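You operate a simulated robot arm through the tools that you are given. There is no shell and no other tool. Be economical: measure what you need, move in short steps, check, and stop when the job is done.

You are at the controls of a simulated two-armed robot. One attempt, no reset.

JOB
Push the green gasket drawer shut. Put the bag from the top of the drawer bench on the gap between the blowers on the rack bench. Put the floor wiper on the top of the air bench. Open the tags drawer, take the white tag on the back corner of the rack bench and put it away in the inside of the tags drawer, then shut the drawer. Take the link from the kitting ledge and put it on the back corner of the rack bench. Stack the 30 white filter from the wiring end of the bench on top of the 50 white filter. Open the cleanout door. The order is free. Set down upright: white tag.

The check looks at the end state, three seconds after you hand in, the way a careful person would. Anything else that was tipped, shoved, dropped, spilled or broken makes it a failure.

ROBOT AND FRAMES
Two 7-joint arms with two-finger parallel grippers on one trunk, on a base that drives. Base frame: it is fixed to the floor where the robot stands at the start and does not move with it; the origin is under the middle of the robot, x ahead of it, y to its left, z up; the surface under the hand at the start is at about z = 76. Units: cm, rad, N and s.
The left shoulder is at the start at [8, 13.1, 94.7], the right one opposite. With the tool pointing down near the work surface each hand reaches from about 40 to 86 cm from the robot's upright axis, wherever it stands, measured 20 degrees to its own side. Places, roughly: back corner of the rack bench [-200, 70, 80]; bag [25, -75, 75]; cleanout door [-620, 30, 80]; floor wiper (10x7x5 cm) [-60, -90, 80]; gap between the blowers on the rack bench [100, 300, 80]; green gasket drawer [70, -20, 70]; inside of the tags drawer [-560, 40, 60]; link [-275, 75, 75]; tags drawer [-560, 40, 70]; top of the air bench [-400, -220, 80]; white filter [-325, 150, 75]; white tag [-225, 75, 75]. Payload 1.57 kg a hand.
The tool frame of a hand sits at the grasp point between the pads (the TCP): z along the fingers, y along the line on which they close. The tips reach 3 cm beyond it. The gripper opens to 11 cm. The fingers are 2.4 cm wide and 1.2 cm thick; the gripper's body (4.8 by 11.2 cm) begins 7.8 cm behind the TCP.
Orientation is told as [roll, pitch, yaw] about the base's x, y, z axes, in that order, counted from this pose: with the fingers straight down and closing along the base's y, the tool's x points along the base's -x, its y along +y and its z along -z.

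CONTROLS
- The arms move only by the tool servo_tool. It takes "left_steps", "right_steps" or both (then of equal length, played together; a hand with none holds still); each is a list of rows, each a list of 3 entries, a list of its own where there are three numbers: the turn, a rotation vector about the base's x, y, z in units of 45 degrees (1.0 is 45 degrees), then the shift along the base's x, y, z in units of 500 mm (1.0 is 500 mm), then the opening in per cent of the stroke, from 0 (shut) to 100 (fully open). In form: [[[rx, ry, rz], [x, y, z], hand], ...]. A call has 1 to 8 rows; each row is the pose to reach, as a shift and turn from the pose commanded when the call began. A call with a number of a shift or a turn outside -1 to 1 is refused whole. Each row takes 0.2 s and may step no farther than 5 cm and 0.15 rad from the row before; otherwise, or with a gripper value out of range, the whole call is refused. Where a pose cannot be reached the arm comes as near as it can. A force on the tool above 40 N (or 10 N above the force at the start of the call, whichever is more), or a blocked arm, ends the call early, and 0.2 s more pass. The fingers move at their own pace (about 10.8 cm/s each) and stop on an object; they squeeze with about 42 N. The grip force told is the motor's: it shows also when the fingers shut on nothing. Time passes only in rows, and 0.2 s behind the last, so rows that repeat a pose let the fingers close. The reply holds the time, the measured pose of the TCP, the force on the tool along the base axes, the opening and the grip force, in the units named above and with some noise, with the torque about the TCP (base axes, N m) and any sound that the robot's microphone picked up.
- Cameras (640 x 400 px; columns grow to the right, rows downward): "scene" is now at [-9.24, -6.93, 141.73]; the picture's right is [-0.78, -0.63, 0.00], its down [-0.43, 0.53, -0.73] and it looks along [0.46, -0.57, -0.68] (base axes); focal length 214 px, centre (320, 200). "left" rides on the left gripper at [7, -1.6, -14.1] in its tool frame; the picture's right is [0.23, 0.97, 0.00], its down [-0.86, 0.20, -0.48] and it looks along [-0.47, 0.11, 0.88] (tool axes); focal length 222 px, centre (320, 200). "right" rides on the right gripper at [7, 1.6, -14.1] in its tool frame; the picture's right is [-0.23, 0.97, 0.00], its down [-0.86, -0.20, -0.48] and it looks along [-0.47, -0.11, 0.88] (tool axes); focal length 222 px, centre (320, 200).
- capture(camera): a new picture of that camera. The clock stands still meanwhile.
- drive_base(legs): drives the robot by 1 to 6 legs, each [ahead, left, turn to the left] in cm, cm and rad, along the robot's own axes; the way and the turn of a leg run together, so that a leg with both is an arc; at most 150 cm and 3.142 rad a leg. The arms and the cameras ride along, it lands a little off, and it stops where it bumps. It gives what a move gives.
- head_to(pan, tilt): turns the head with the scene camera to pan (to the left, within 1.902 rad either way) and tilt (down, from -0.506 to 1.204), counted from straight ahead of the robot. It gives what a move gives.
- measure_at(camera, pixels): for up to 12 pixels [column, row] of the newest picture of that camera ("zoom" is the newest enlarged one), the place [x, y, z] in the base frame of the surface seen there, good to about 0.2 cm, but the place of the scene camera against the robot may be out by one fixed shift of up to 2.5 cm in any direction. The clock stands still meanwhile.
- zoom(camera, box): a new picture of the part [left, top, right, bottom] of that camera's present view, enlarged. The clock stands still meanwhile.
- hand_in(): hands the job in; it is judged then, once.

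Work in short steps. Measure before you move; look again where a grasp or a placing could have gone wrong, and mend it. You have 138 turns and 160 pictures in all, those below and enlarged ones among them. Open the grippers and draw the arms clear of the work before you hand the job in, unless the task says otherwise; then end with one line.

The tools are called after "Call:" by a JSON object that holds its "op" and its "data". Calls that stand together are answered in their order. servo_tool: Moves the arms, as the interface text tells. Its arguments: {"type":"object","properties":{"left_steps":{"type":"array","items":{"type":"array"}},"right_steps":{"type":"array","items":{"type":"array"}}},"required":[]} The other tools are called the same way: drive_base (legs) drives the base; head_to (pan, tilt) turns the head that bears the scene camera; capture (camera) takes a picture; measure_at (camera, pixels) gives the place of the surface under pixels of a picture; zoom (camera, box) takes an enlarged picture of a part of a camera's view; hand_in () hands the job in.

At the start:

```text
clock: 0.0
left_tcp_pos: [55.99, -7.64, 107.46]
left_tcp_rot: [0.0, -0.001, -0.001]
left_contact_force: [0.4, 1.1, 0.2]
left_ft_torque: [0.04, -0.02, -0.02]
left_opening: 11.01
left_grip_force: 0.1
right_tcp_pos: [41.47, -50.3, 106.75]
right_tcp_rot: [-0.001, 0.001, 0.001]
right_contact_force: [0.0, -0.7, 0.8]
right_ft_torque: [-0.04, -0.03, -0.01]
right_opening: 10.99
right_grip_force: 0.0
robot x, y, heading: [0.36, 0.05, -0.002]
head pan, tilt: [-0.892, 0.752]
```

scene: 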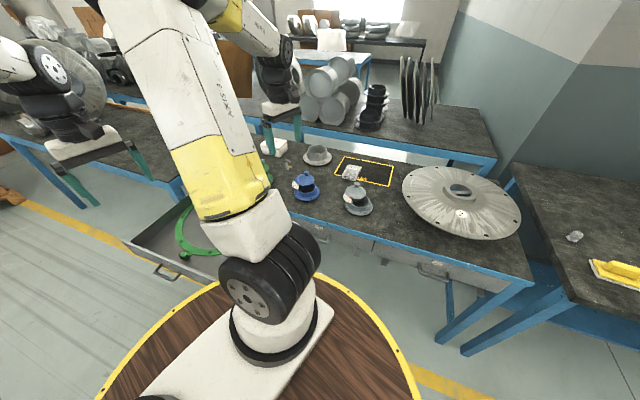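
right: 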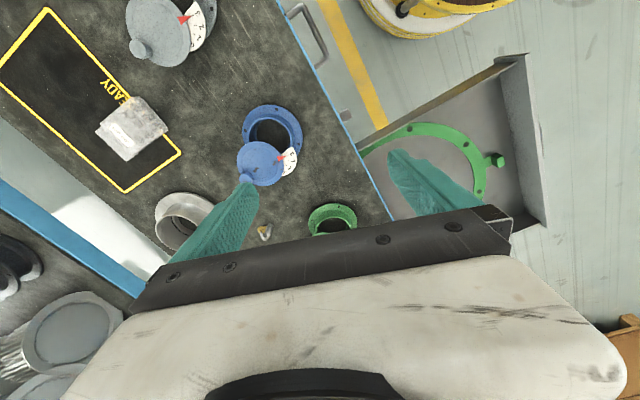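
left: 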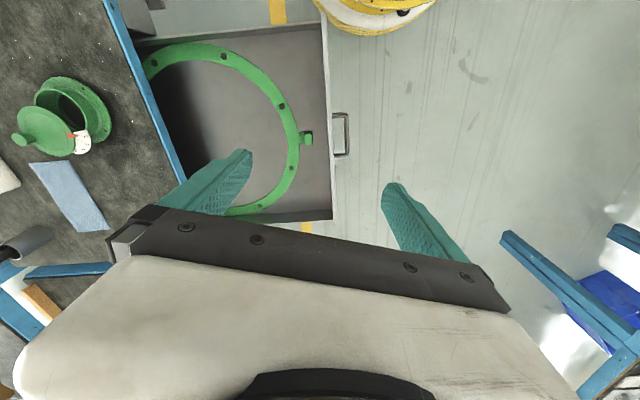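

The left picture shows the open green drawer with its handle at about (340,133), and the right picture shows the bag at (132,128). I'll measure both.

Call:
{"op": "measure_at", "data": {"camera": "left", "pixels": [[340, 133], [328, 60], [331, 200], [328, 130], [160, 125], [304, 138], [250, 100], [65, 95], [70, 195], [335, 116], [335, 150]]}}

Call:
{"op": "measure_at", "data": {"camera": "right", "pixels": [[132, 128], [135, 97], [167, 128], [123, 158], [98, 130], [260, 160], [45, 60], [498, 160], [525, 60], [548, 220], [310, 25], [180, 215]]}}

Call:
{"op": "capture", "data": {"camera": "scene"}}

```text
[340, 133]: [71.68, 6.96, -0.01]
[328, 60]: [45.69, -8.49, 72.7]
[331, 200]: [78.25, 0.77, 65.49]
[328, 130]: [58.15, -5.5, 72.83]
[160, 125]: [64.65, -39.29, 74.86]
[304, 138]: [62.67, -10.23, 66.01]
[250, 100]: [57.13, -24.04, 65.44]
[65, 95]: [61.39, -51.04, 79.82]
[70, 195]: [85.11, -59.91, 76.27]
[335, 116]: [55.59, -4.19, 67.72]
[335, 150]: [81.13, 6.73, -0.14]
```

```text
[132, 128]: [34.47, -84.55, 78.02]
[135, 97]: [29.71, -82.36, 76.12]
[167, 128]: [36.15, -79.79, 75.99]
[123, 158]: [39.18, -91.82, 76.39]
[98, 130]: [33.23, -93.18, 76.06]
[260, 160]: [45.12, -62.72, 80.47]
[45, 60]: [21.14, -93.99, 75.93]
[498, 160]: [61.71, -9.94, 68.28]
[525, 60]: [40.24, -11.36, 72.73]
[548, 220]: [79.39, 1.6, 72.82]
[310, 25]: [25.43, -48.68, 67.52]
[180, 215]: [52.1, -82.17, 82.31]
```

```text
156 pictures are left
```

scene: 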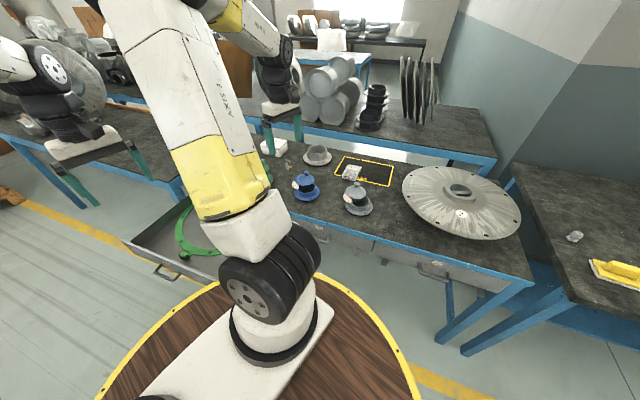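

The drawer front runs from about (40,-11) to (79,2), so it has to move along roughly (0.31,-0.95) for about 33 cm. I'll turn the base to the right so the left hand reaches the whole push, and aim the head at it.

Call:
{"op": "drive_base", "data": {"legs": [[0, 0, -0.6]]}}

Call:
{"op": "head_to", "data": {"pan": 0.0, "tilt": 0.75}}

Call:
{"op": "capture", "data": {"camera": "scene"}}

Call:
{"op": "capture", "data": {"camera": "left"}}

Call:
{"op": "capture", "data": {"camera": "right"}}

```text
clock: 2.0
left_tcp_pos: [42.03, -37.93, 107.39]
left_tcp_rot: [0.0, -0.001, -0.597]
left_contact_force: [0.1, 0.2, -0.1]
left_ft_torque: [0.02, -0.01, 0.0]
left_opening: 11.0
left_grip_force: 0.0
right_tcp_pos: [5.88, -64.88, 106.64]
right_tcp_rot: [-0.001, -0.001, -0.597]
right_contact_force: [-0.5, -0.5, 0.3]
right_ft_torque: [-0.01, -0.02, 0.01]
right_opening: 10.99
right_grip_force: 0.0
robot x, y, heading: [-0.12, -0.32, -0.597]
head pan, tilt: [-0.892, 0.752]
```

```text
clock: 3.2
left_tcp_pos: [41.98, -37.83, 107.35]
left_tcp_rot: [0.002, 0.0, -0.596]
left_contact_force: [-0.2, -0.2, -0.7]
left_ft_torque: [0.01, -0.04, -0.01]
left_opening: 11.0
left_grip_force: 0.1
right_tcp_pos: [5.98, -64.94, 106.67]
right_tcp_rot: [-0.001, 0.001, -0.596]
right_contact_force: [-0.6, 0.6, -0.1]
right_ft_torque: [-0.02, -0.01, 0.0]
right_opening: 11.02
right_grip_force: 0.0
robot x, y, heading: [-0.26, -0.1, -0.6]
head pan, tilt: [0.0, 0.75]
```

```text
155 pictures are left
```

scene: 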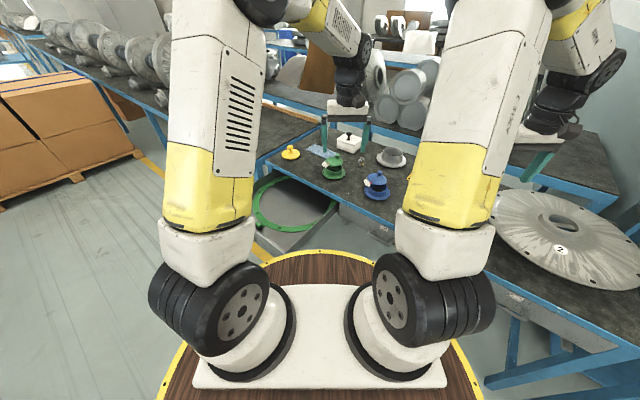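

```text
154 pictures are left
```

left: 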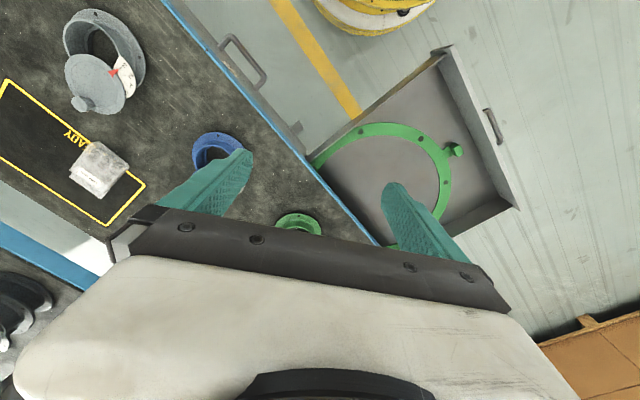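

```text
153 pictures are left
```

right: 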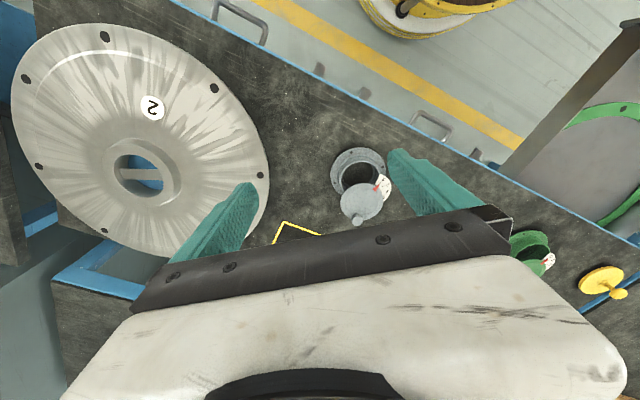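

Now I'll measure the drawer's front panel and handle, the bench edge and the closed neighbour's handle in the left picture, and the bag as well.

Call:
{"op": "measure_at", "data": {"camera": "left", "pixels": [[450, 55], [514, 205], [480, 120], [497, 125], [489, 112], [500, 140], [220, 60], [350, 217], [262, 75], [232, 45], [100, 168], [100, 148]]}}

Call:
{"op": "measure_at", "data": {"camera": "scene", "pixels": [[272, 255], [350, 262], [300, 120], [285, 205], [330, 205], [262, 250]]}}

```text
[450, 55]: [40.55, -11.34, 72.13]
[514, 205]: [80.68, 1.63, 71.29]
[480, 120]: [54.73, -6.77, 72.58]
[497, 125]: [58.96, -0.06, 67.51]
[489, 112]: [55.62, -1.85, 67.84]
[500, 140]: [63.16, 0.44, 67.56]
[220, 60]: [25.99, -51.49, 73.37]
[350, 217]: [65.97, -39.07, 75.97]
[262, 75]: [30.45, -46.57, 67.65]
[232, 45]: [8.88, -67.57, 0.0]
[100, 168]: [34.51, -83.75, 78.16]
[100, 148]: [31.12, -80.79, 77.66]
```

```text
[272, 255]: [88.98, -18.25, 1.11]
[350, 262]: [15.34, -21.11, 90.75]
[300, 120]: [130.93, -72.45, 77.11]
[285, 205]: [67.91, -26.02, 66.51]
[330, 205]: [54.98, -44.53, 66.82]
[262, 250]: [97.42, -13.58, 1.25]
```

The geometry is consistent: the handle bar is at (58,0,67.6) and needs about 35 cm of travel along (0.308,-0.951). I'll shut the left fingers, turn them in line with the drawer front, and move out in front of the handle.

Call:
{"op": "servo_tool", "data": {"left_steps": [[[0, 0, -0.105], [0.031, 0.0865, 0], 0], [[0, 0, -0.21], [0.0625, 0.173, 0], 0], [[0, 0, -0.315], [0.094, 0.2595, 0], 0], [[0, 0, -0.42], [0.125, 0.346, 0], 0], [[0, 0, -0.525], [0.156, 0.4325, 0], 0], [[0, 0, -0.63], [0.1875, 0.519, 0], 0], [[0, 0, -0.735], [0.219, 0.6055, 0], 0], [[0, 0, -0.84], [0.25, 0.692, 0], 0]]}}

Call:
{"op": "servo_tool", "data": {"left_steps": [[[0, 0, 0], [0.02, 0.055, -0.075], 0], [[0, 0, 0], [0.04, 0.11, -0.15], 0], [[0, 0, 0], [0.058, 0.164, -0.235], 0], [[0, 0, 0], [0.058, 0.164, -0.335], 0], [[0, 0, 0], [0.058, 0.164, -0.435], 0], [[0, 0, 0], [0.058, 0.164, -0.535], 0], [[0, 0, 0], [0.058, 0.164, -0.63], 0]]}}

Call:
{"op": "capture", "data": {"camera": "left"}}

```text
clock: 5.0
left_tcp_pos: [54.38, -2.81, 107.56]
left_tcp_rot: [0.001, 0.0, -1.259]
left_contact_force: [0.4, 0.2, 0.5]
left_ft_torque: [0.03, 0.03, 0.0]
left_opening: 0.02
left_grip_force: 21.2
right_tcp_pos: [5.97, -64.75, 106.69]
right_tcp_rot: [-0.001, 0.0, -0.597]
right_contact_force: [-0.3, -0.3, -1.2]
right_ft_torque: [0.01, 0.02, 0.0]
right_opening: 10.99
right_grip_force: 0.0
robot x, y, heading: [0.2, -0.49, -0.6]
head pan, tilt: [0.0, 0.75]
```

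```text
refused: row 3 steps farther than a row can; nothing moved
```

```text
152 pictures are left
```

left: 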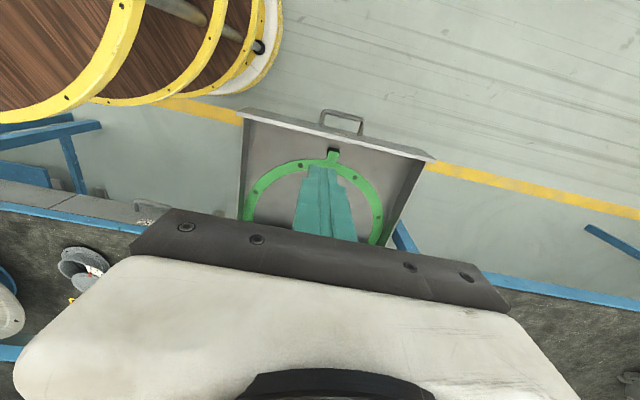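

The hand is above the drawer and the handle is straight behind it at (343,120). Next I back off and go down outside the handle.

Call:
{"op": "servo_tool", "data": {"left_steps": [[[0, 0, 0], [0.02, 0.055, -0.07], 0], [[0, 0, 0], [0.04, 0.11, -0.14], 0], [[0, 0, 0], [0.06, 0.16, -0.22], 0], [[0, 0, 0], [0.06, 0.16, -0.319], 0], [[0, 0, 0], [0.06, 0.16, -0.418], 0], [[0, 0, 0], [0.06, 0.16, -0.517], 0], [[0, 0, 0], [0.06, 0.16, -0.616], 0], [[0, 0, 0], [0.06, 0.16, -0.715], 0]]}}

Call:
{"op": "capture", "data": {"camera": "left"}}

```text
clock: 6.8
left_tcp_pos: [57.59, 4.65, 71.76]
left_tcp_rot: [0.0, 0.0, -1.259]
left_contact_force: [-0.3, 0.2, 0.2]
left_ft_torque: [-0.01, -0.05, 0.02]
left_opening: 0.0
left_grip_force: 20.9
right_tcp_pos: [5.81, -64.86, 106.65]
right_tcp_rot: [-0.001, 0.0, -0.599]
right_contact_force: [-0.8, -0.3, 0.6]
right_ft_torque: [0.01, -0.03, -0.02]
right_opening: 11.02
right_grip_force: 0.1
robot x, y, heading: [-0.06, -0.28, -0.596]
head pan, tilt: [0.0, 0.75]
```

```text
151 pictures are left
```

left: 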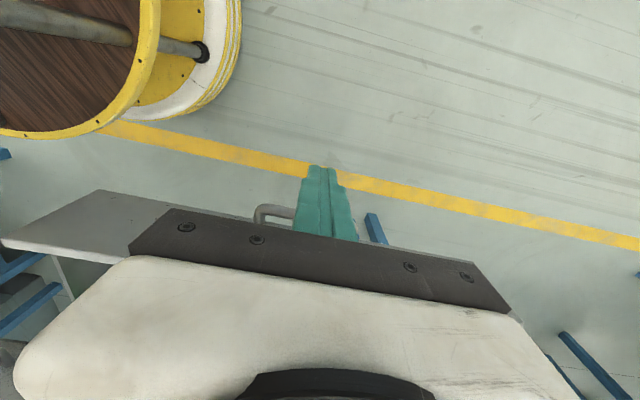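

The closed fingers are just outside the handle bar. I go down 3.5 cm and start pushing.

Call:
{"op": "servo_tool", "data": {"left_steps": [[[0, 0, 0], [0, 0, -0.07], 0], [[0, 0, 0], [0.0216, -0.0666, -0.07], 0], [[0, 0, 0], [0.0431, -0.133, -0.07], 0], [[0, 0, 0], [0.0678, -0.209, -0.07], 0], [[0, 0, 0], [0.0924, -0.285, -0.07], 0], [[0, 0, 0], [0.117, -0.361, -0.07], 0], [[0, 0, 0], [0.1417, -0.437, -0.07], 0]]}}

Call:
{"op": "capture", "data": {"camera": "left"}}

```text
clock: 8.4
left_tcp_pos: [64.42, -17.48, 68.25]
left_tcp_rot: [0.0, 0.0, -1.257]
left_contact_force: [0.2, 0.2, 0.4]
left_ft_torque: [-0.01, -0.01, -0.03]
left_opening: 0.01
left_grip_force: 21.6
right_tcp_pos: [6.04, -64.86, 106.79]
right_tcp_rot: [0.0, 0.0, -0.595]
right_contact_force: [0.3, -0.3, 0.1]
right_ft_torque: [-0.03, -0.01, -0.01]
right_opening: 11.0
right_grip_force: 0.1
robot x, y, heading: [-0.2, 0.02, -0.596]
head pan, tilt: [0.0, 0.75]
```

```text
150 pictures are left
```

left: 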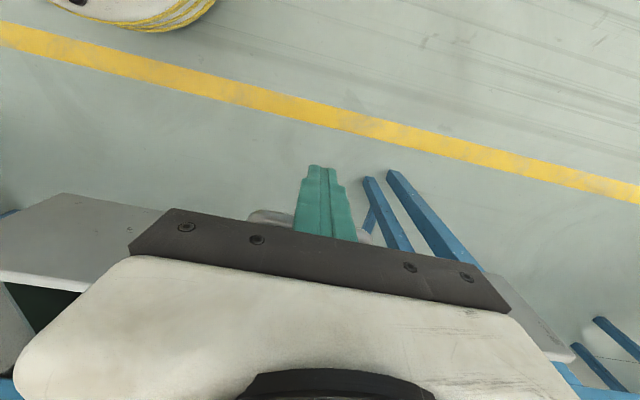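

The drawer slides along with the hand. I push the remaining 16 cm, with smaller steps near the end.

Call:
{"op": "servo_tool", "data": {"left_steps": [[[0, 0, 0], [0.0246, -0.0761, 0], 0], [[0, 0, 0], [0.0493, -0.152, 0], 0], [[0, 0, 0], [0.0739, -0.228, 0], 0], [[0, 0, 0], [0.0862, -0.266, 0], 0], [[0, 0, 0], [0.0955, -0.295, 0], 0], [[0, 0, 0], [0.1016, -0.314, 0], 0], [[0, 0, 0], [0.1078, -0.333, 0], 0]]}}

Call:
{"op": "capture", "data": {"camera": "left"}}

Call:
{"op": "capture", "data": {"camera": "scene"}}

```text
clock: 9.9
left_tcp_pos: [69.53, -32.0, 67.96]
left_tcp_rot: [-0.005, 0.02, -1.253]
left_contact_force: [-2.0, 3.3, 1.3]
left_ft_torque: [-0.03, 0.04, -0.04]
left_opening: 0.0
left_grip_force: 21.6
right_tcp_pos: [6.13, -64.61, 106.82]
right_tcp_rot: [0.0, 0.0, -0.595]
right_contact_force: [0.1, 0.4, -0.6]
right_ft_torque: [-0.03, 0.03, -0.02]
right_opening: 11.02
right_grip_force: 0.1
robot x, y, heading: [-0.29, 0.01, -0.596]
head pan, tilt: [0.0, 0.75]
stopped in row 7 (left hand): the force on the tool passed its limit at 51 N (the readings are from after the stop); the commanded pose is now the measured one
```

```text
149 pictures are left
```

left: 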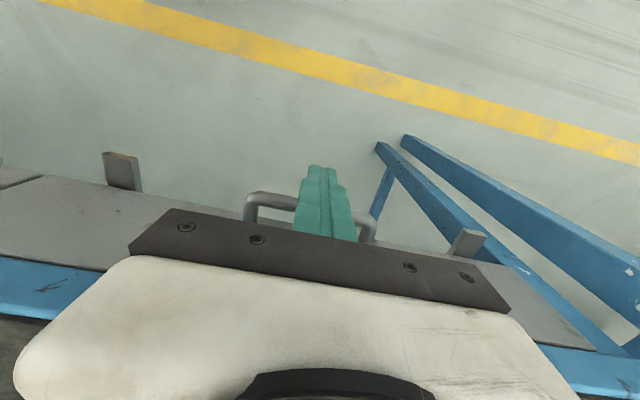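

```text
148 pictures are left
```

scene: 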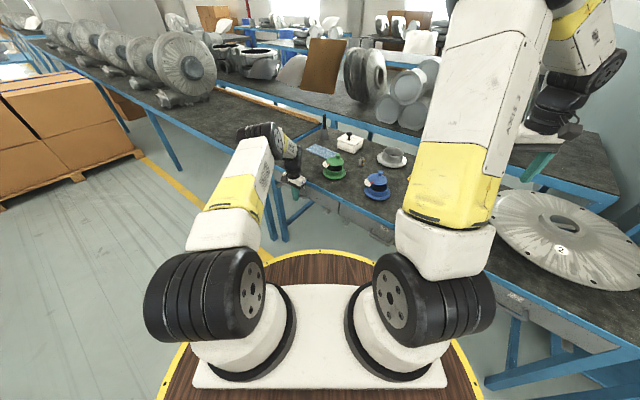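

The drawer stopped hard at 51 N exactly where the neighbouring closed drawer stands, so it is shut. I draw the left hand back and up, then drive so the bag comes within the right hand's reach.

Call:
{"op": "servo_tool", "data": {"left_steps": [[[0, 0, 0], [-0.0246, 0.0761, 0], 0], [[0, 0, 0], [-0.049, 0.152, 0], 0], [[0, 0, 0], [-0.068, 0.209, 0.075], 0], [[0, 0, 0], [-0.086, 0.266, 0.15], 0], [[0, 0, 0], [-0.105, 0.323, 0.225], 0], [[0, 0, 0], [-0.123, 0.38, 0.3], 50], [[0, 0, 0], [-0.123, 0.38, 0.399], 100], [[0, 0, 0], [-0.123, 0.38, 0.498], 100]]}}

Call:
{"op": "drive_base", "data": {"legs": [[31, 7.5, 0], [0, 0, -0.65]]}}

Call:
{"op": "capture", "data": {"camera": "right"}}

Call:
{"op": "capture", "data": {"camera": "scene"}}

```text
clock: 11.7
left_tcp_pos: [63.52, -13.24, 92.98]
left_tcp_rot: [-0.007, 0.018, -1.253]
left_contact_force: [0.1, 0.9, -0.3]
left_ft_torque: [-0.01, 0.1, 0.02]
left_opening: 10.98
left_grip_force: 0.0
right_tcp_pos: [6.0, -64.79, 106.7]
right_tcp_rot: [0.001, 0.0, -0.596]
right_contact_force: [0.0, -0.4, -0.4]
right_ft_torque: [0.02, 0.03, -0.01]
right_opening: 11.0
right_grip_force: 0.1
robot x, y, heading: [0.29, 0.18, -0.597]
head pan, tilt: [0.0, 0.75]
```

```text
clock: 15.6
left_tcp_pos: [71.51, -61.27, 92.92]
left_tcp_rot: [-0.004, 0.018, -1.927]
left_contact_force: [0.1, 0.4, 0.0]
left_ft_torque: [0.01, 0.0, -0.03]
left_opening: 11.0
left_grip_force: 0.1
right_tcp_pos: [-5.54, -66.06, 106.64]
right_tcp_rot: [0.002, 0.001, -1.267]
right_contact_force: [-0.6, -0.1, -0.2]
right_ft_torque: [-0.01, -0.01, 0.0]
right_opening: 11.0
right_grip_force: 0.1
robot x, y, heading: [30.15, -11.22, -1.267]
head pan, tilt: [0.0, 0.75]
```

```text
147 pictures are left
```

right: 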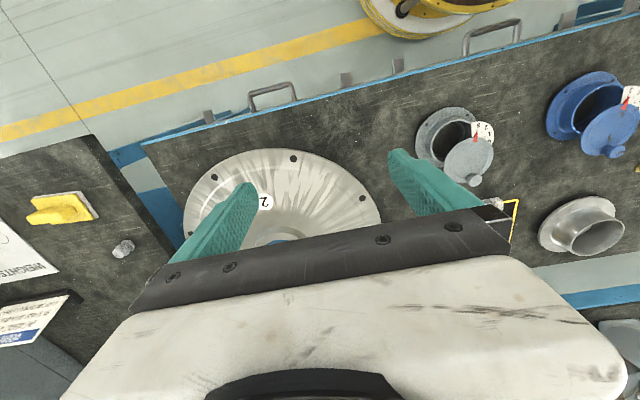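

```text
146 pictures are left
```

scene: 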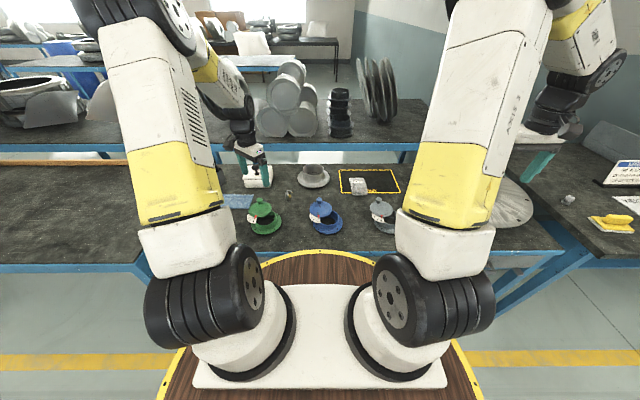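

The right hand needs to go over to the bag at (34.5,-86). I move it most of the way at height and look down.

Call:
{"op": "servo_tool", "data": {"right_steps": [[[0, 0, 0], [0.087, -0.042, 0], 100], [[0, 0, 0], [0.174, -0.084, 0], 100], [[0, 0, 0], [0.261, -0.126, 0], 100], [[0, 0, 0], [0.348, -0.168, 0], 100], [[0, 0, 0], [0.435, -0.21, 0], 100], [[0, 0, 0], [0.522, -0.252, 0], 100], [[0, 0, 0], [0.609, -0.294, 0], 100], [[0, 0, 0], [0.696, -0.336, 0], 100]]}}

Call:
{"op": "capture", "data": {"camera": "right"}}

```text
clock: 17.4
left_tcp_pos: [71.43, -61.46, 92.87]
left_tcp_rot: [-0.005, 0.016, -1.926]
left_contact_force: [0.2, 0.4, -0.7]
left_ft_torque: [-0.02, -0.03, 0.0]
left_opening: 11.02
left_grip_force: 0.1
right_tcp_pos: [29.22, -82.68, 106.84]
right_tcp_rot: [-0.001, -0.002, -1.268]
right_contact_force: [0.6, 0.0, 0.2]
right_ft_torque: [-0.02, -0.05, 0.02]
right_opening: 10.97
right_grip_force: 0.0
robot x, y, heading: [30.09, -11.55, -1.27]
head pan, tilt: [0.0, 0.75]
```

```text
145 pictures are left
```

right: 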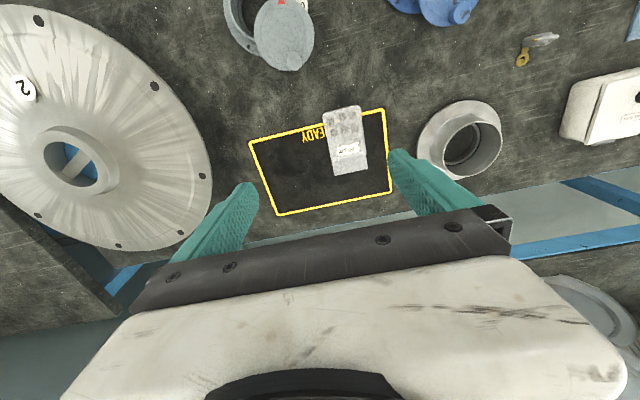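

Call:
{"op": "measure_at", "data": {"camera": "right", "pixels": [[347, 138], [323, 112], [359, 107], [367, 166], [334, 174], [330, 142], [363, 137], [467, 140], [280, 40], [610, 100]]}}

Call:
{"op": "zoom", "data": {"camera": "right", "box": [280, 80, 440, 220]}}

```text
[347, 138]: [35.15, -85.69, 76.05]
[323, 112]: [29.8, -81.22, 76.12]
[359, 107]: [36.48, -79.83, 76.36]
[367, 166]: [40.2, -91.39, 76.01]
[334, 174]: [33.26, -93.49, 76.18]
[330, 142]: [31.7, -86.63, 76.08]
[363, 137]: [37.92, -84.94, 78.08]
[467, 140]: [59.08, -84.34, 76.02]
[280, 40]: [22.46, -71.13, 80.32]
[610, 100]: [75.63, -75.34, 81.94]
```

```text
2.86 times, centred on (360, 150) of right
```

zoom: 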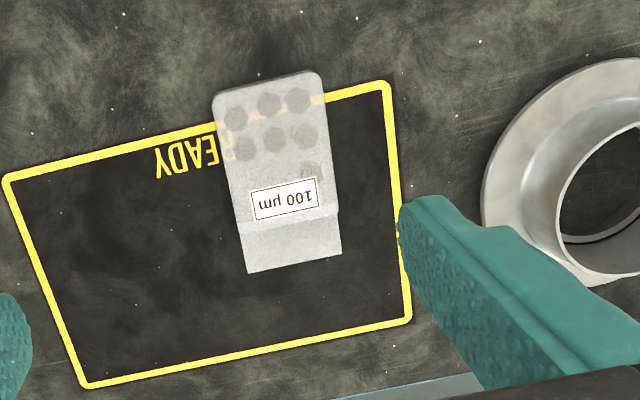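

The bag is about 7 x 12.6 cm, centred at (35,-86.4), with its short side along the closing line. I lower the open right hand over it.

Call:
{"op": "servo_tool", "data": {"right_steps": [[[0, 0, 0], [0.058, -0.037, -0.06], 100], [[0, 0, 0], [0.116, -0.074, -0.12], 100], [[0, 0, 0], [0.116, -0.074, -0.21], 100], [[0, 0, 0], [0.116, -0.074, -0.3], 100], [[0, 0, 0], [0.116, -0.074, -0.39], 100], [[0, 0, 0], [0.116, -0.074, -0.46], 100], [[0, 0, 0], [0.116, -0.074, -0.52], 100], [[0, 0, 0], [0.116, -0.074, -0.544], 100]]}}

Call:
{"op": "capture", "data": {"camera": "right"}}

```text
clock: 19.2
left_tcp_pos: [71.47, -61.41, 92.87]
left_tcp_rot: [-0.005, 0.017, -1.926]
left_contact_force: [-1.1, -0.3, -1.0]
left_ft_torque: [-0.04, 0.0, -0.03]
left_opening: 11.01
left_grip_force: 0.0
right_tcp_pos: [35.13, -86.18, 79.53]
right_tcp_rot: [0.0, 0.001, -1.267]
right_contact_force: [0.2, 0.5, 0.5]
right_ft_torque: [-0.01, 0.0, 0.0]
right_opening: 11.0
right_grip_force: 0.1
robot x, y, heading: [30.18, -11.38, -1.266]
head pan, tilt: [0.0, 0.75]
```

```text
143 pictures are left
```

right: 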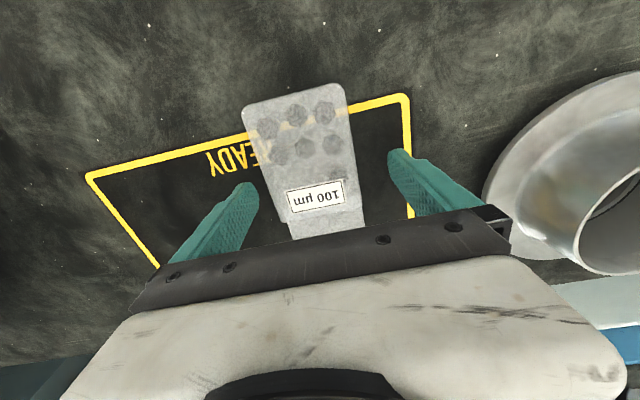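

The bag lies between the fingers. I close, then lift.

Call:
{"op": "servo_tool", "data": {"right_steps": [[[0, 0, 0], [0, 0, 0], 0], [[0, 0, 0], [0, 0, 0], 0], [[0, 0, 0], [0, 0, 0], 0], [[0, 0, 0], [0, 0, 0.04], 0], [[0, 0, 0], [0, 0, 0.12], 0], [[0, 0, 0], [0, 0, 0.2], 0], [[0, 0, 0], [0, 0, 0.3], 0], [[0, 0, 0], [0, 0, 0.4], 0]]}}

Call:
{"op": "capture", "data": {"camera": "right"}}

```text
clock: 21.0
left_tcp_pos: [71.55, -61.36, 92.95]
left_tcp_rot: [-0.004, 0.018, -1.926]
left_contact_force: [-0.4, 0.2, 0.9]
left_ft_torque: [0.03, 0.03, -0.02]
left_opening: 10.98
left_grip_force: 0.0
right_tcp_pos: [35.07, -86.12, 99.41]
right_tcp_rot: [0.0, 0.003, -1.267]
right_contact_force: [0.2, -0.5, -1.9]
right_ft_torque: [-0.04, -0.01, 0.01]
right_opening: 7.1
right_grip_force: 42.0
robot x, y, heading: [29.78, -11.43, -1.267]
head pan, tilt: [0.0, 0.75]
```

```text
142 pictures are left
```

right: 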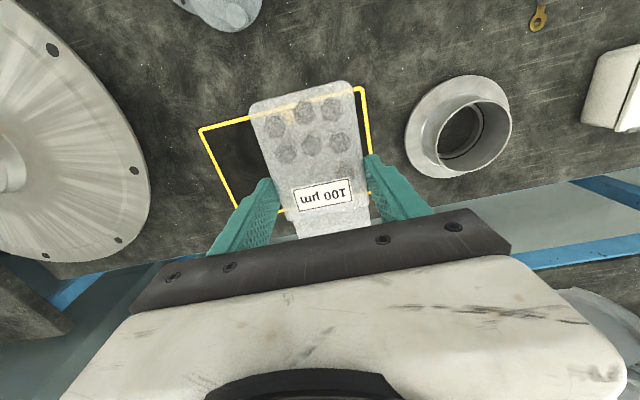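

The bag is held (opening 7.1, 42 N). Now I pan the head to the right to locate the floor wiper and the bench it lies on.

Call:
{"op": "head_to", "data": {"pan": -0.8, "tilt": 0.6}}

Call:
{"op": "capture", "data": {"camera": "scene"}}

```text
clock: 22.1
left_tcp_pos: [71.39, -61.44, 92.93]
left_tcp_rot: [-0.006, 0.017, -1.926]
left_contact_force: [1.1, -0.1, 1.0]
left_ft_torque: [0.03, 0.02, 0.0]
left_opening: 11.0
left_grip_force: 0.1
right_tcp_pos: [35.09, -86.06, 99.41]
right_tcp_rot: [-0.001, 0.0, -1.266]
right_contact_force: [-0.1, -0.3, -1.7]
right_ft_torque: [-0.04, -0.02, 0.02]
right_opening: 7.1
right_grip_force: 42.2
robot x, y, heading: [30.11, -11.47, -1.268]
head pan, tilt: [-0.799, 0.6]
```

```text
141 pictures are left
```

scene: 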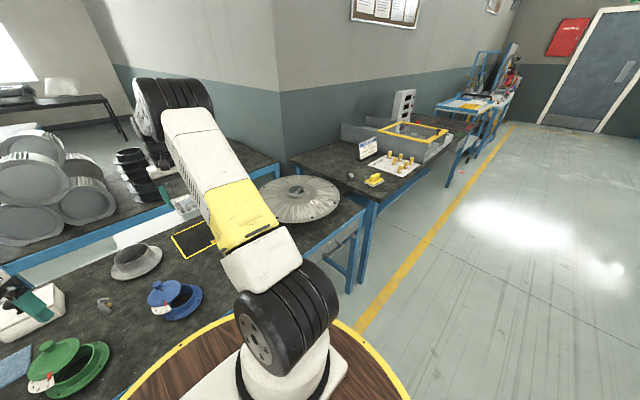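

Call:
{"op": "zoom", "data": {"camera": "scene", "box": [300, 80, 540, 230]}}

Call:
{"op": "measure_at", "data": {"camera": "scene", "pixels": [[375, 180], [367, 183], [383, 178], [351, 175], [370, 196], [310, 165], [430, 165], [480, 100], [510, 75], [395, 167], [367, 150]]}}

```text
2.67 times, centred on (420, 155) of scene
```

zoom: 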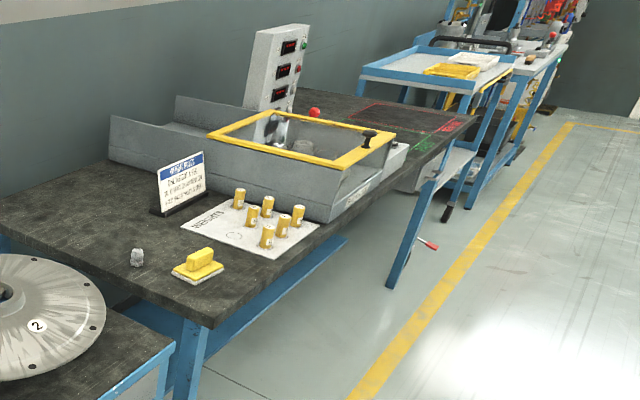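

```text
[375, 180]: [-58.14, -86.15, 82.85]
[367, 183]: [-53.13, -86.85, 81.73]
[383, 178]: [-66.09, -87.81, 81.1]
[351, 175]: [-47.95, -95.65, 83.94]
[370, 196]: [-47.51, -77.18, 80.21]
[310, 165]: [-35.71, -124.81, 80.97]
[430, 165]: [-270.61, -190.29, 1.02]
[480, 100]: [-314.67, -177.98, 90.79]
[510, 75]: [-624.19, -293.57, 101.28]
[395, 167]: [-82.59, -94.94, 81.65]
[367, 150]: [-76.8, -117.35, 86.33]
```

The wiper sits at about (-58,-87,82), only about 6 cm from the front edge of the weighing bench. I pull the bag hand in and up, back off, and drive sideways so the left hand comes over the wiper.

Call:
{"op": "servo_tool", "data": {"right_steps": [[[0, 0, 0], [-0.025, 0.076, 0.04], 0], [[0, 0, 0], [-0.05, 0.152, 0.08], 0], [[0, 0, 0], [-0.074, 0.228, 0.12], 0], [[0, 0, 0], [-0.1, 0.304, 0.16], 0], [[0, 0, 0], [-0.124, 0.38, 0.2], 0]]}}

Call:
{"op": "drive_base", "data": {"legs": [[-20, 0, 0], [0, -125, 0]]}}

Call:
{"op": "capture", "data": {"camera": "left"}}

Call:
{"op": "capture", "data": {"camera": "scene"}}

```text
clock: 23.3
left_tcp_pos: [71.43, -61.48, 92.94]
left_tcp_rot: [-0.005, 0.017, -1.927]
left_contact_force: [1.3, -0.6, -0.4]
left_ft_torque: [0.03, -0.01, 0.0]
left_opening: 11.02
left_grip_force: 0.0
right_tcp_pos: [28.53, -67.32, 110.03]
right_tcp_rot: [0.001, 0.0, -1.267]
right_contact_force: [-0.3, -0.6, -0.8]
right_ft_torque: [0.01, 0.01, -0.02]
right_opening: 7.12
right_grip_force: 41.9
robot x, y, heading: [30.51, -11.32, -1.269]
head pan, tilt: [-0.799, 0.6]
```

```text
clock: 31.0
left_tcp_pos: [-56.85, -80.83, 92.97]
left_tcp_rot: [-0.006, 0.017, -1.926]
left_contact_force: [0.5, 0.0, 0.5]
left_ft_torque: [0.03, 0.0, 0.0]
left_opening: 10.99
left_grip_force: 0.1
right_tcp_pos: [-99.81, -86.84, 109.99]
right_tcp_rot: [-0.001, 0.0, -1.268]
right_contact_force: [0.5, 0.1, -0.9]
right_ft_torque: [-0.04, 0.01, 0.02]
right_opening: 7.11
right_grip_force: 42.2
robot x, y, heading: [-98.3, -30.6, -1.268]
head pan, tilt: [-0.799, 0.6]
```

```text
139 pictures are left
```

left: 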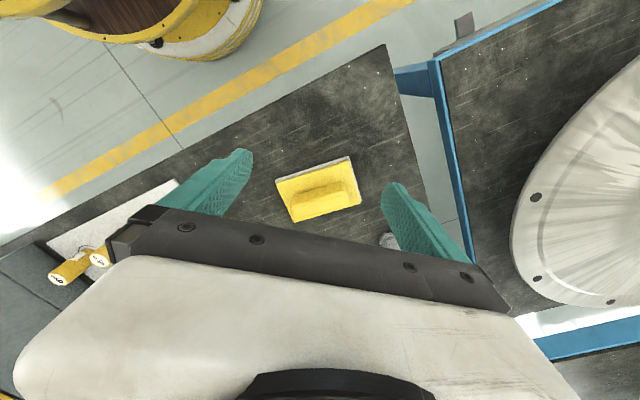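

```text
138 pictures are left
```

scene: 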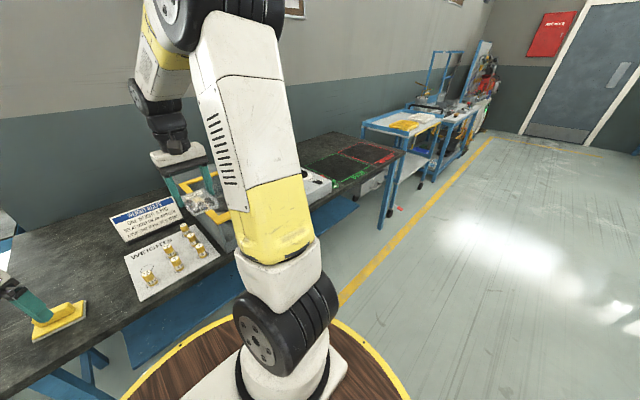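

The wiper is right below the left hand. I measure its base corners and its handle.

Call:
{"op": "zoom", "data": {"camera": "left", "box": [240, 130, 400, 240]}}

Call:
{"op": "measure_at", "data": {"camera": "left", "pixels": [[276, 179], [350, 156], [361, 204], [293, 221], [292, 202], [343, 190], [320, 200], [300, 218], [345, 205], [388, 160], [318, 172], [318, 240]]}}

```text
3.64 times, centred on (320, 185) of left
```

zoom: 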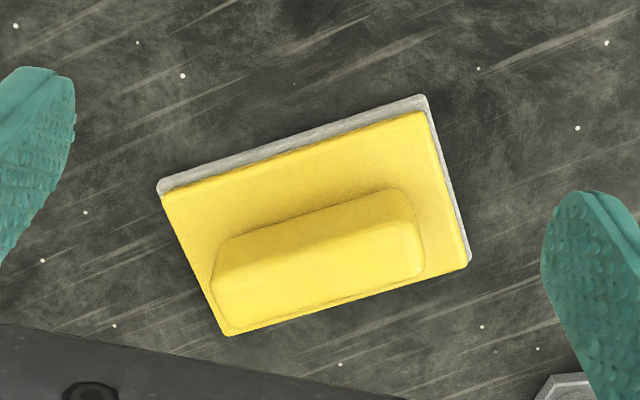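

```text
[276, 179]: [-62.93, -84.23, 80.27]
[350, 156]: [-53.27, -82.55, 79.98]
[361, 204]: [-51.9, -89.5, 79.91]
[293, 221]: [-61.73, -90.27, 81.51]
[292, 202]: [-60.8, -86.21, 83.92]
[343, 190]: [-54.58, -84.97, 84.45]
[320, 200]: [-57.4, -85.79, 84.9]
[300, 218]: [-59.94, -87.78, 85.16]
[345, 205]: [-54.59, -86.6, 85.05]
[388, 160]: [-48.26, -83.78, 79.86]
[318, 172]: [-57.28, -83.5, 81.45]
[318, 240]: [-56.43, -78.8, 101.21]
```

The handle is centred at about (-57.35,-86.7), with its top at 85.1 and its long axis at about 0.17 rad. I centre over it and turn the left hand so it closes across the handle.

Call:
{"op": "servo_tool", "data": {"left_steps": [[[0, 0, -0.16], [0, -0.03, 0], 100], [[0, 0, -0.32], [-0.002, -0.06, 0], 100], [[0, 0, -0.48], [-0.005, -0.09, 0], 100], [[0, 0, -0.64], [-0.01, -0.117, 0], 100], [[0, 0, -0.8], [-0.01, -0.117, 0], 100], [[0, 0, -0.96], [-0.01, -0.117, 0], 100]]}}

Call:
{"op": "servo_tool", "data": {"left_steps": [[[0, 0, -0.18], [0, 0, 0], 60], [[0, 0, -0.364], [0, 0, 0], 60]]}}

Call:
{"op": "capture", "data": {"camera": "left"}}

```text
clock: 32.4
left_tcp_pos: [-57.34, -86.82, 92.86]
left_tcp_rot: [-0.007, 0.018, -2.68]
left_contact_force: [-0.7, 0.1, -0.5]
left_ft_torque: [-0.04, 0.02, 0.0]
left_opening: 11.0
left_grip_force: 0.1
right_tcp_pos: [-99.88, -86.8, 109.82]
right_tcp_rot: [0.0, 0.0, -1.268]
right_contact_force: [0.2, -0.1, -1.5]
right_ft_torque: [-0.01, -0.03, -0.03]
right_opening: 7.09
right_grip_force: 42.2
robot x, y, heading: [-98.31, -31.13, -1.267]
head pan, tilt: [-0.799, 0.6]
```

```text
clock: 33.0
left_tcp_pos: [-57.34, -86.61, 92.94]
left_tcp_rot: [-0.006, 0.017, -2.968]
left_contact_force: [-0.7, 0.8, -0.5]
left_ft_torque: [0.01, 0.02, -0.02]
left_opening: 6.63
left_grip_force: 0.1
right_tcp_pos: [-99.99, -86.79, 109.97]
right_tcp_rot: [-0.001, 0.001, -1.268]
right_contact_force: [0.4, 0.8, -1.3]
right_ft_torque: [0.01, 0.02, 0.01]
right_opening: 7.13
right_grip_force: 42.9
robot x, y, heading: [-98.17, -30.98, -1.266]
head pan, tilt: [-0.799, 0.6]
```

```text
136 pictures are left
```

left: 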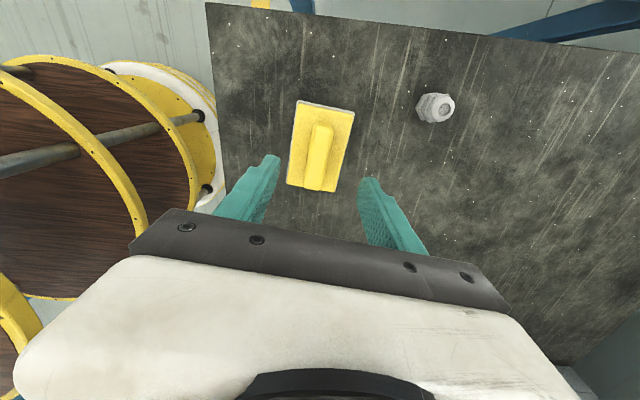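

Call:
{"op": "measure_at", "data": {"camera": "left", "pixels": [[322, 128], [316, 185], [320, 155], [312, 155], [332, 155]]}}

```text
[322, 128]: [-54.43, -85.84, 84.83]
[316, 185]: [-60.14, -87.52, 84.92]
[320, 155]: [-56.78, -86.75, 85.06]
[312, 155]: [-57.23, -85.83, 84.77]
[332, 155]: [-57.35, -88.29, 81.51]
```

The handle is centred under the hand at (-57.2,-86.8). I go down and close on it.

Call:
{"op": "servo_tool", "data": {"left_steps": [[[0, 0, 0], [0.003, -0.003, -0.07], 50], [[0, 0, 0], [0.003, -0.003, -0.13], 50], [[0, 0, 0], [0.003, -0.003, -0.158], 50], [[0, 0, 0], [0.003, -0.003, -0.158], 0], [[0, 0, 0], [0.003, -0.003, -0.158], 0], [[0, 0, 0], [0.003, -0.003, -0.158], 0], [[0, 0, 0], [0.003, -0.003, -0.1], 0], [[0, 0, 0], [0.003, -0.003, -0.02], 0]]}}

Call:
{"op": "capture", "data": {"camera": "left"}}

```text
clock: 34.8
left_tcp_pos: [-57.1, -86.79, 92.14]
left_tcp_rot: [-0.008, 0.017, -2.966]
left_contact_force: [0.1, 0.1, -0.6]
left_ft_torque: [0.04, 0.0, 0.0]
left_opening: 2.13
left_grip_force: 34.4
right_tcp_pos: [-99.9, -86.86, 109.99]
right_tcp_rot: [0.002, -0.001, -1.267]
right_contact_force: [0.7, 0.2, -0.5]
right_ft_torque: [0.02, 0.01, 0.0]
right_opening: 7.09
right_grip_force: 41.3
robot x, y, heading: [-98.52, -31.13, -1.264]
head pan, tilt: [-0.799, 0.6]
```

```text
135 pictures are left
```

left: 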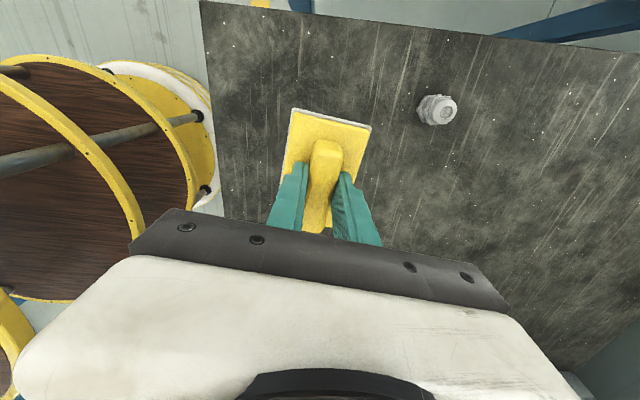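

The wiper is held. I raise it, draw it back from the bench, and look along the wall towards the air bench.

Call:
{"op": "servo_tool", "data": {"left_steps": [[[0, 0, 0], [0, 0, 0.08], 0], [[0, 0, 0], [-0.01, 0.03, 0.16], 0], [[0, 0, 0], [-0.03, 0.09, 0.22], 0], [[0, 0, 0], [-0.05, 0.15, 0.26], 0], [[0, 0, 0], [-0.07, 0.21, 0.3], 0]]}}

Call:
{"op": "head_to", "data": {"pan": -1.2, "tilt": 0.3}}

Call:
{"op": "capture", "data": {"camera": "scene"}}

```text
clock: 36.0
left_tcp_pos: [-60.67, -76.17, 106.97]
left_tcp_rot: [-0.006, 0.018, -2.964]
left_contact_force: [-0.1, 0.0, -1.6]
left_ft_torque: [0.04, 0.04, -0.01]
left_opening: 2.11
left_grip_force: 34.1
right_tcp_pos: [-99.91, -86.9, 110.02]
right_tcp_rot: [0.0, -0.001, -1.268]
right_contact_force: [0.5, -0.7, -0.8]
right_ft_torque: [0.02, 0.01, -0.02]
right_opening: 7.09
right_grip_force: 41.8
robot x, y, heading: [-98.55, -31.07, -1.263]
head pan, tilt: [-0.799, 0.6]
```

```text
clock: 36.9
left_tcp_pos: [-60.62, -76.22, 106.79]
left_tcp_rot: [-0.007, 0.018, -2.966]
left_contact_force: [-0.3, -0.2, -1.0]
left_ft_torque: [0.04, 0.0, -0.02]
left_opening: 2.12
left_grip_force: 34.5
right_tcp_pos: [-99.83, -86.86, 109.91]
right_tcp_rot: [0.001, 0.0, -1.266]
right_contact_force: [0.2, -0.3, -1.7]
right_ft_torque: [-0.02, -0.01, 0.02]
right_opening: 7.12
right_grip_force: 41.8
robot x, y, heading: [-98.19, -31.4, -1.263]
head pan, tilt: [-1.201, 0.3]
```

```text
134 pictures are left
```

scene: 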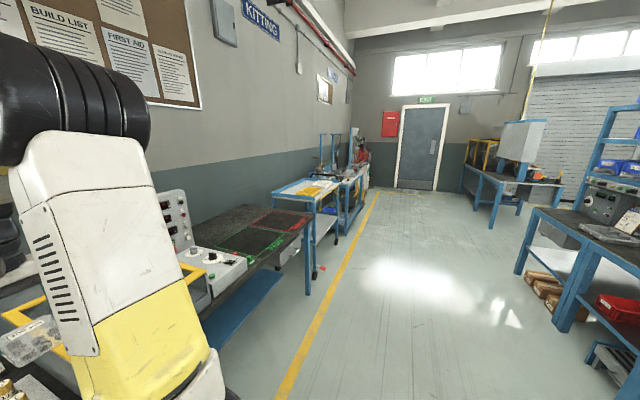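

Call:
{"op": "zoom", "data": {"camera": "scene", "box": [250, 50, 410, 250]}}

Call:
{"op": "measure_at", "data": {"camera": "scene", "pixels": [[305, 215], [318, 186], [352, 170], [360, 160], [420, 180], [480, 170], [545, 180], [535, 212], [580, 225], [525, 258], [340, 200], [330, 195]]}}

Call:
{"op": "zoom", "data": {"camera": "scene", "box": [440, 80, 640, 360]}}

```text
2.00 times, centred on (330, 150) of scene
```

zoom: 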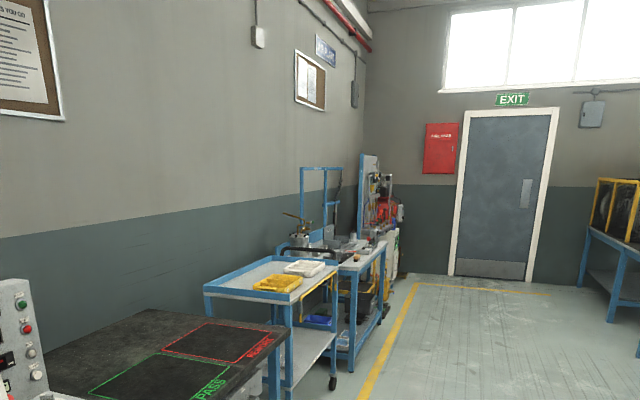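

```text
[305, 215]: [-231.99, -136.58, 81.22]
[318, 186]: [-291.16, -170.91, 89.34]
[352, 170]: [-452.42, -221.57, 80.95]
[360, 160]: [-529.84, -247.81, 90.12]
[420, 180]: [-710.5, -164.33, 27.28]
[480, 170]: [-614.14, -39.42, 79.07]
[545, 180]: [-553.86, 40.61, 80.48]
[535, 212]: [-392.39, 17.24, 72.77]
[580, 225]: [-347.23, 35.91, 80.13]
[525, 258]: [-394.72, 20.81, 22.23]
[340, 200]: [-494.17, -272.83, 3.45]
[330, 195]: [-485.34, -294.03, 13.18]
```

```text
1.43 times, centred on (540, 220) of scene
```

zoom: 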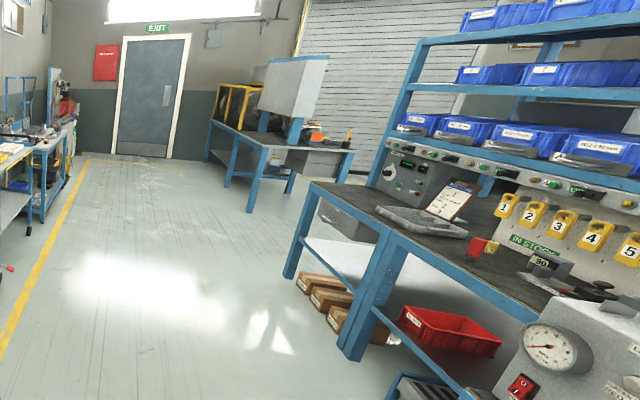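

The air bench looks like the blue bench beyond the kitting cart, near (-450,-221,81). I back off 25 cm, drive along the wall, and look at it.

Call:
{"op": "drive_base", "data": {"legs": [[-25, 0, 0], [0, -150, 0], [0, -150, 0], [0, -45, 0]]}}

Call:
{"op": "head_to", "data": {"pan": 0.0, "tilt": 0.4}}

Call:
{"op": "capture", "data": {"camera": "scene"}}

```text
clock: 55.0
left_tcp_pos: [-399.96, -154.96, 107.06]
left_tcp_rot: [-0.006, 0.016, -3.0]
left_contact_force: [0.3, 0.2, -1.7]
left_ft_torque: [-0.02, 0.01, -0.02]
left_opening: 2.12
left_grip_force: 34.0
right_tcp_pos: [-439.53, -164.24, 109.92]
right_tcp_rot: [0.0, 0.0, -1.298]
right_contact_force: [-0.1, -0.3, -0.8]
right_ft_torque: [0.01, -0.03, 0.01]
right_opening: 7.12
right_grip_force: 41.9
robot x, y, heading: [-436.03, -108.32, -1.298]
head pan, tilt: [-1.201, 0.3]
```

```text
clock: 56.4
left_tcp_pos: [-399.98, -154.92, 106.88]
left_tcp_rot: [-0.005, 0.018, -2.999]
left_contact_force: [-0.6, 0.4, -1.1]
left_ft_torque: [0.01, 0.02, -0.01]
left_opening: 2.11
left_grip_force: 34.4
right_tcp_pos: [-439.47, -164.28, 109.95]
right_tcp_rot: [-0.001, -0.001, -1.298]
right_contact_force: [0.1, -0.1, -0.7]
right_ft_torque: [-0.05, 0.02, 0.0]
right_opening: 7.14
right_grip_force: 41.5
robot x, y, heading: [-436.27, -108.37, -1.303]
head pan, tilt: [0.0, 0.4]
```

```text
131 pictures are left
```

scene: 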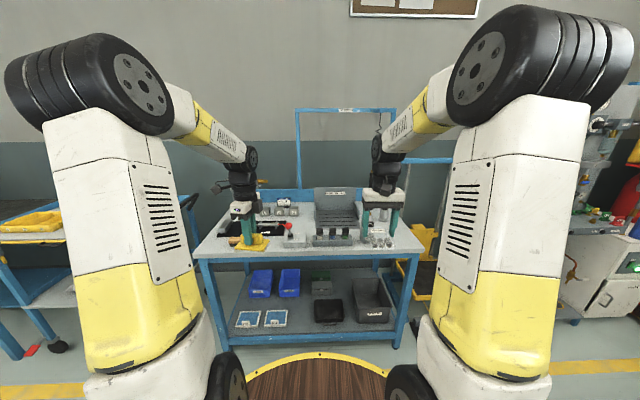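

Call:
{"op": "zoom", "data": {"camera": "scene", "box": [180, 90, 440, 270]}}

Call:
{"op": "measure_at", "data": {"camera": "scene", "pixels": [[240, 250], [300, 238], [330, 250], [390, 248], [280, 228], [300, 200], [200, 250], [415, 245], [320, 195], [375, 235]]}}

Call:
{"op": "capture", "data": {"camera": "left"}}

Call:
{"op": "capture", "data": {"camera": "right"}}

```text
2.22 times, centred on (310, 180) of scene
```

zoom: 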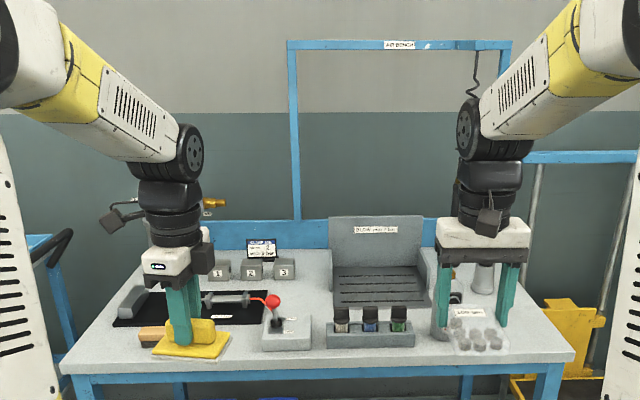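

```text
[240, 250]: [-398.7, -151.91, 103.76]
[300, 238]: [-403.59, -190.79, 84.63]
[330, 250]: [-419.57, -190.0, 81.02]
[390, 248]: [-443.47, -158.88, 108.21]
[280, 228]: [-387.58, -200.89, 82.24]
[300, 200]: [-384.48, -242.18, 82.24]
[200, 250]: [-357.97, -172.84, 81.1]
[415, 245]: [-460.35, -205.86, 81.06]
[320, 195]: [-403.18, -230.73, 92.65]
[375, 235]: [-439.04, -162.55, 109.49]
```

```text
129 pictures are left
```

left: 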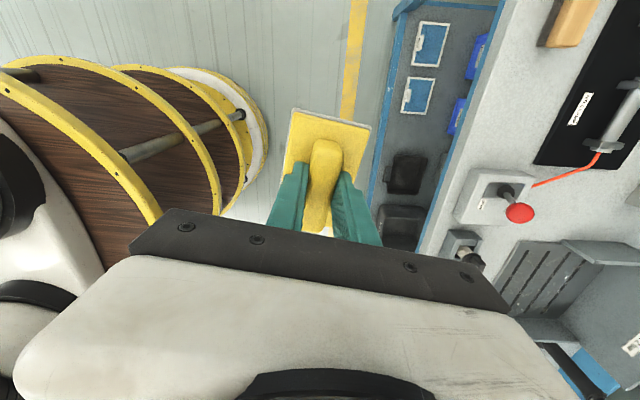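

```text
128 pictures are left
```

right: 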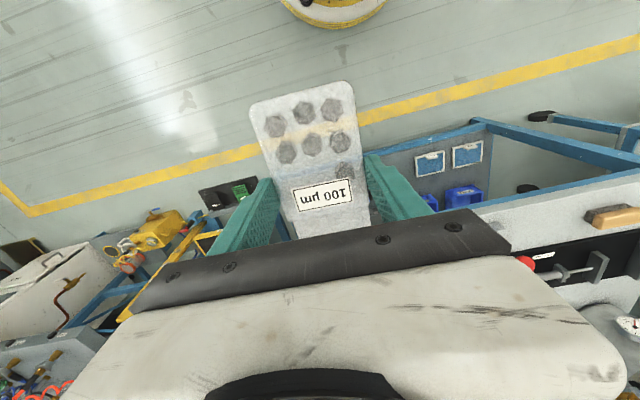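

This is the air bench (its sign reads so), with its top at about z 81 and crowded. I measure the free area near its front and left side in the left picture.

Call:
{"op": "measure_at", "data": {"camera": "left", "pixels": [[500, 60], [543, 48], [575, 48], [533, 165], [475, 110], [465, 210], [500, 172], [525, 225], [512, 105], [560, 5], [450, 185], [520, 10]]}}

Call:
{"op": "zoom", "data": {"camera": "left", "box": [400, 0, 640, 270]}}

```text
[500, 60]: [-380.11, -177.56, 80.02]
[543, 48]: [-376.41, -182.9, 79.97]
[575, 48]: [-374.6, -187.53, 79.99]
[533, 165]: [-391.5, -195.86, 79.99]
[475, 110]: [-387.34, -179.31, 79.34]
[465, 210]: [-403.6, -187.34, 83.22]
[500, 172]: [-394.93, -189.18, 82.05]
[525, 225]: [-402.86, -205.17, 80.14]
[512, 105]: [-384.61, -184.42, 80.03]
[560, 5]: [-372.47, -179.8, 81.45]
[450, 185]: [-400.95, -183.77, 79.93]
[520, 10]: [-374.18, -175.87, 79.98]
```

```text
1.48 times, centred on (520, 135) of left
```

zoom: 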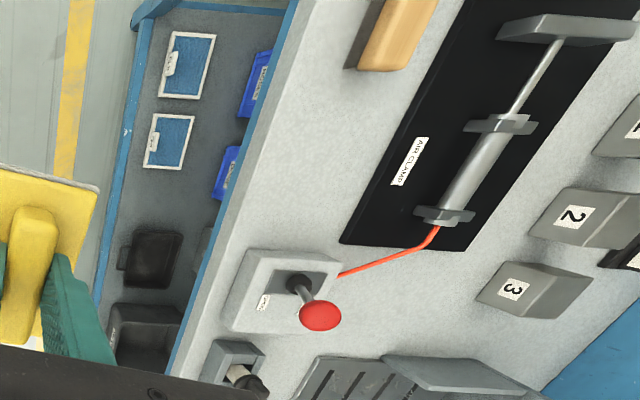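

Call:
{"op": "measure_at", "data": {"camera": "zoom", "pixels": [[252, 247], [338, 258], [245, 253], [340, 238], [385, 140], [355, 68], [405, 70], [300, 30], [240, 200], [300, 150], [330, 262], [225, 320]]}}

```text
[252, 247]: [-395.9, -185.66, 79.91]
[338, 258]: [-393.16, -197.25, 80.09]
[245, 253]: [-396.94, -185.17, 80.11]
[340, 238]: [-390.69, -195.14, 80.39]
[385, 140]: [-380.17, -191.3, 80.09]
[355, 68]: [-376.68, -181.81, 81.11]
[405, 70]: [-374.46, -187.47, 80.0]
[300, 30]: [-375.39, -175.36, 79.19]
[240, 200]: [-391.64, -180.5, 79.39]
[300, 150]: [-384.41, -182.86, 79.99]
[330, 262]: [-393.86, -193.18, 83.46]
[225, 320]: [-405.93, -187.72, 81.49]
```

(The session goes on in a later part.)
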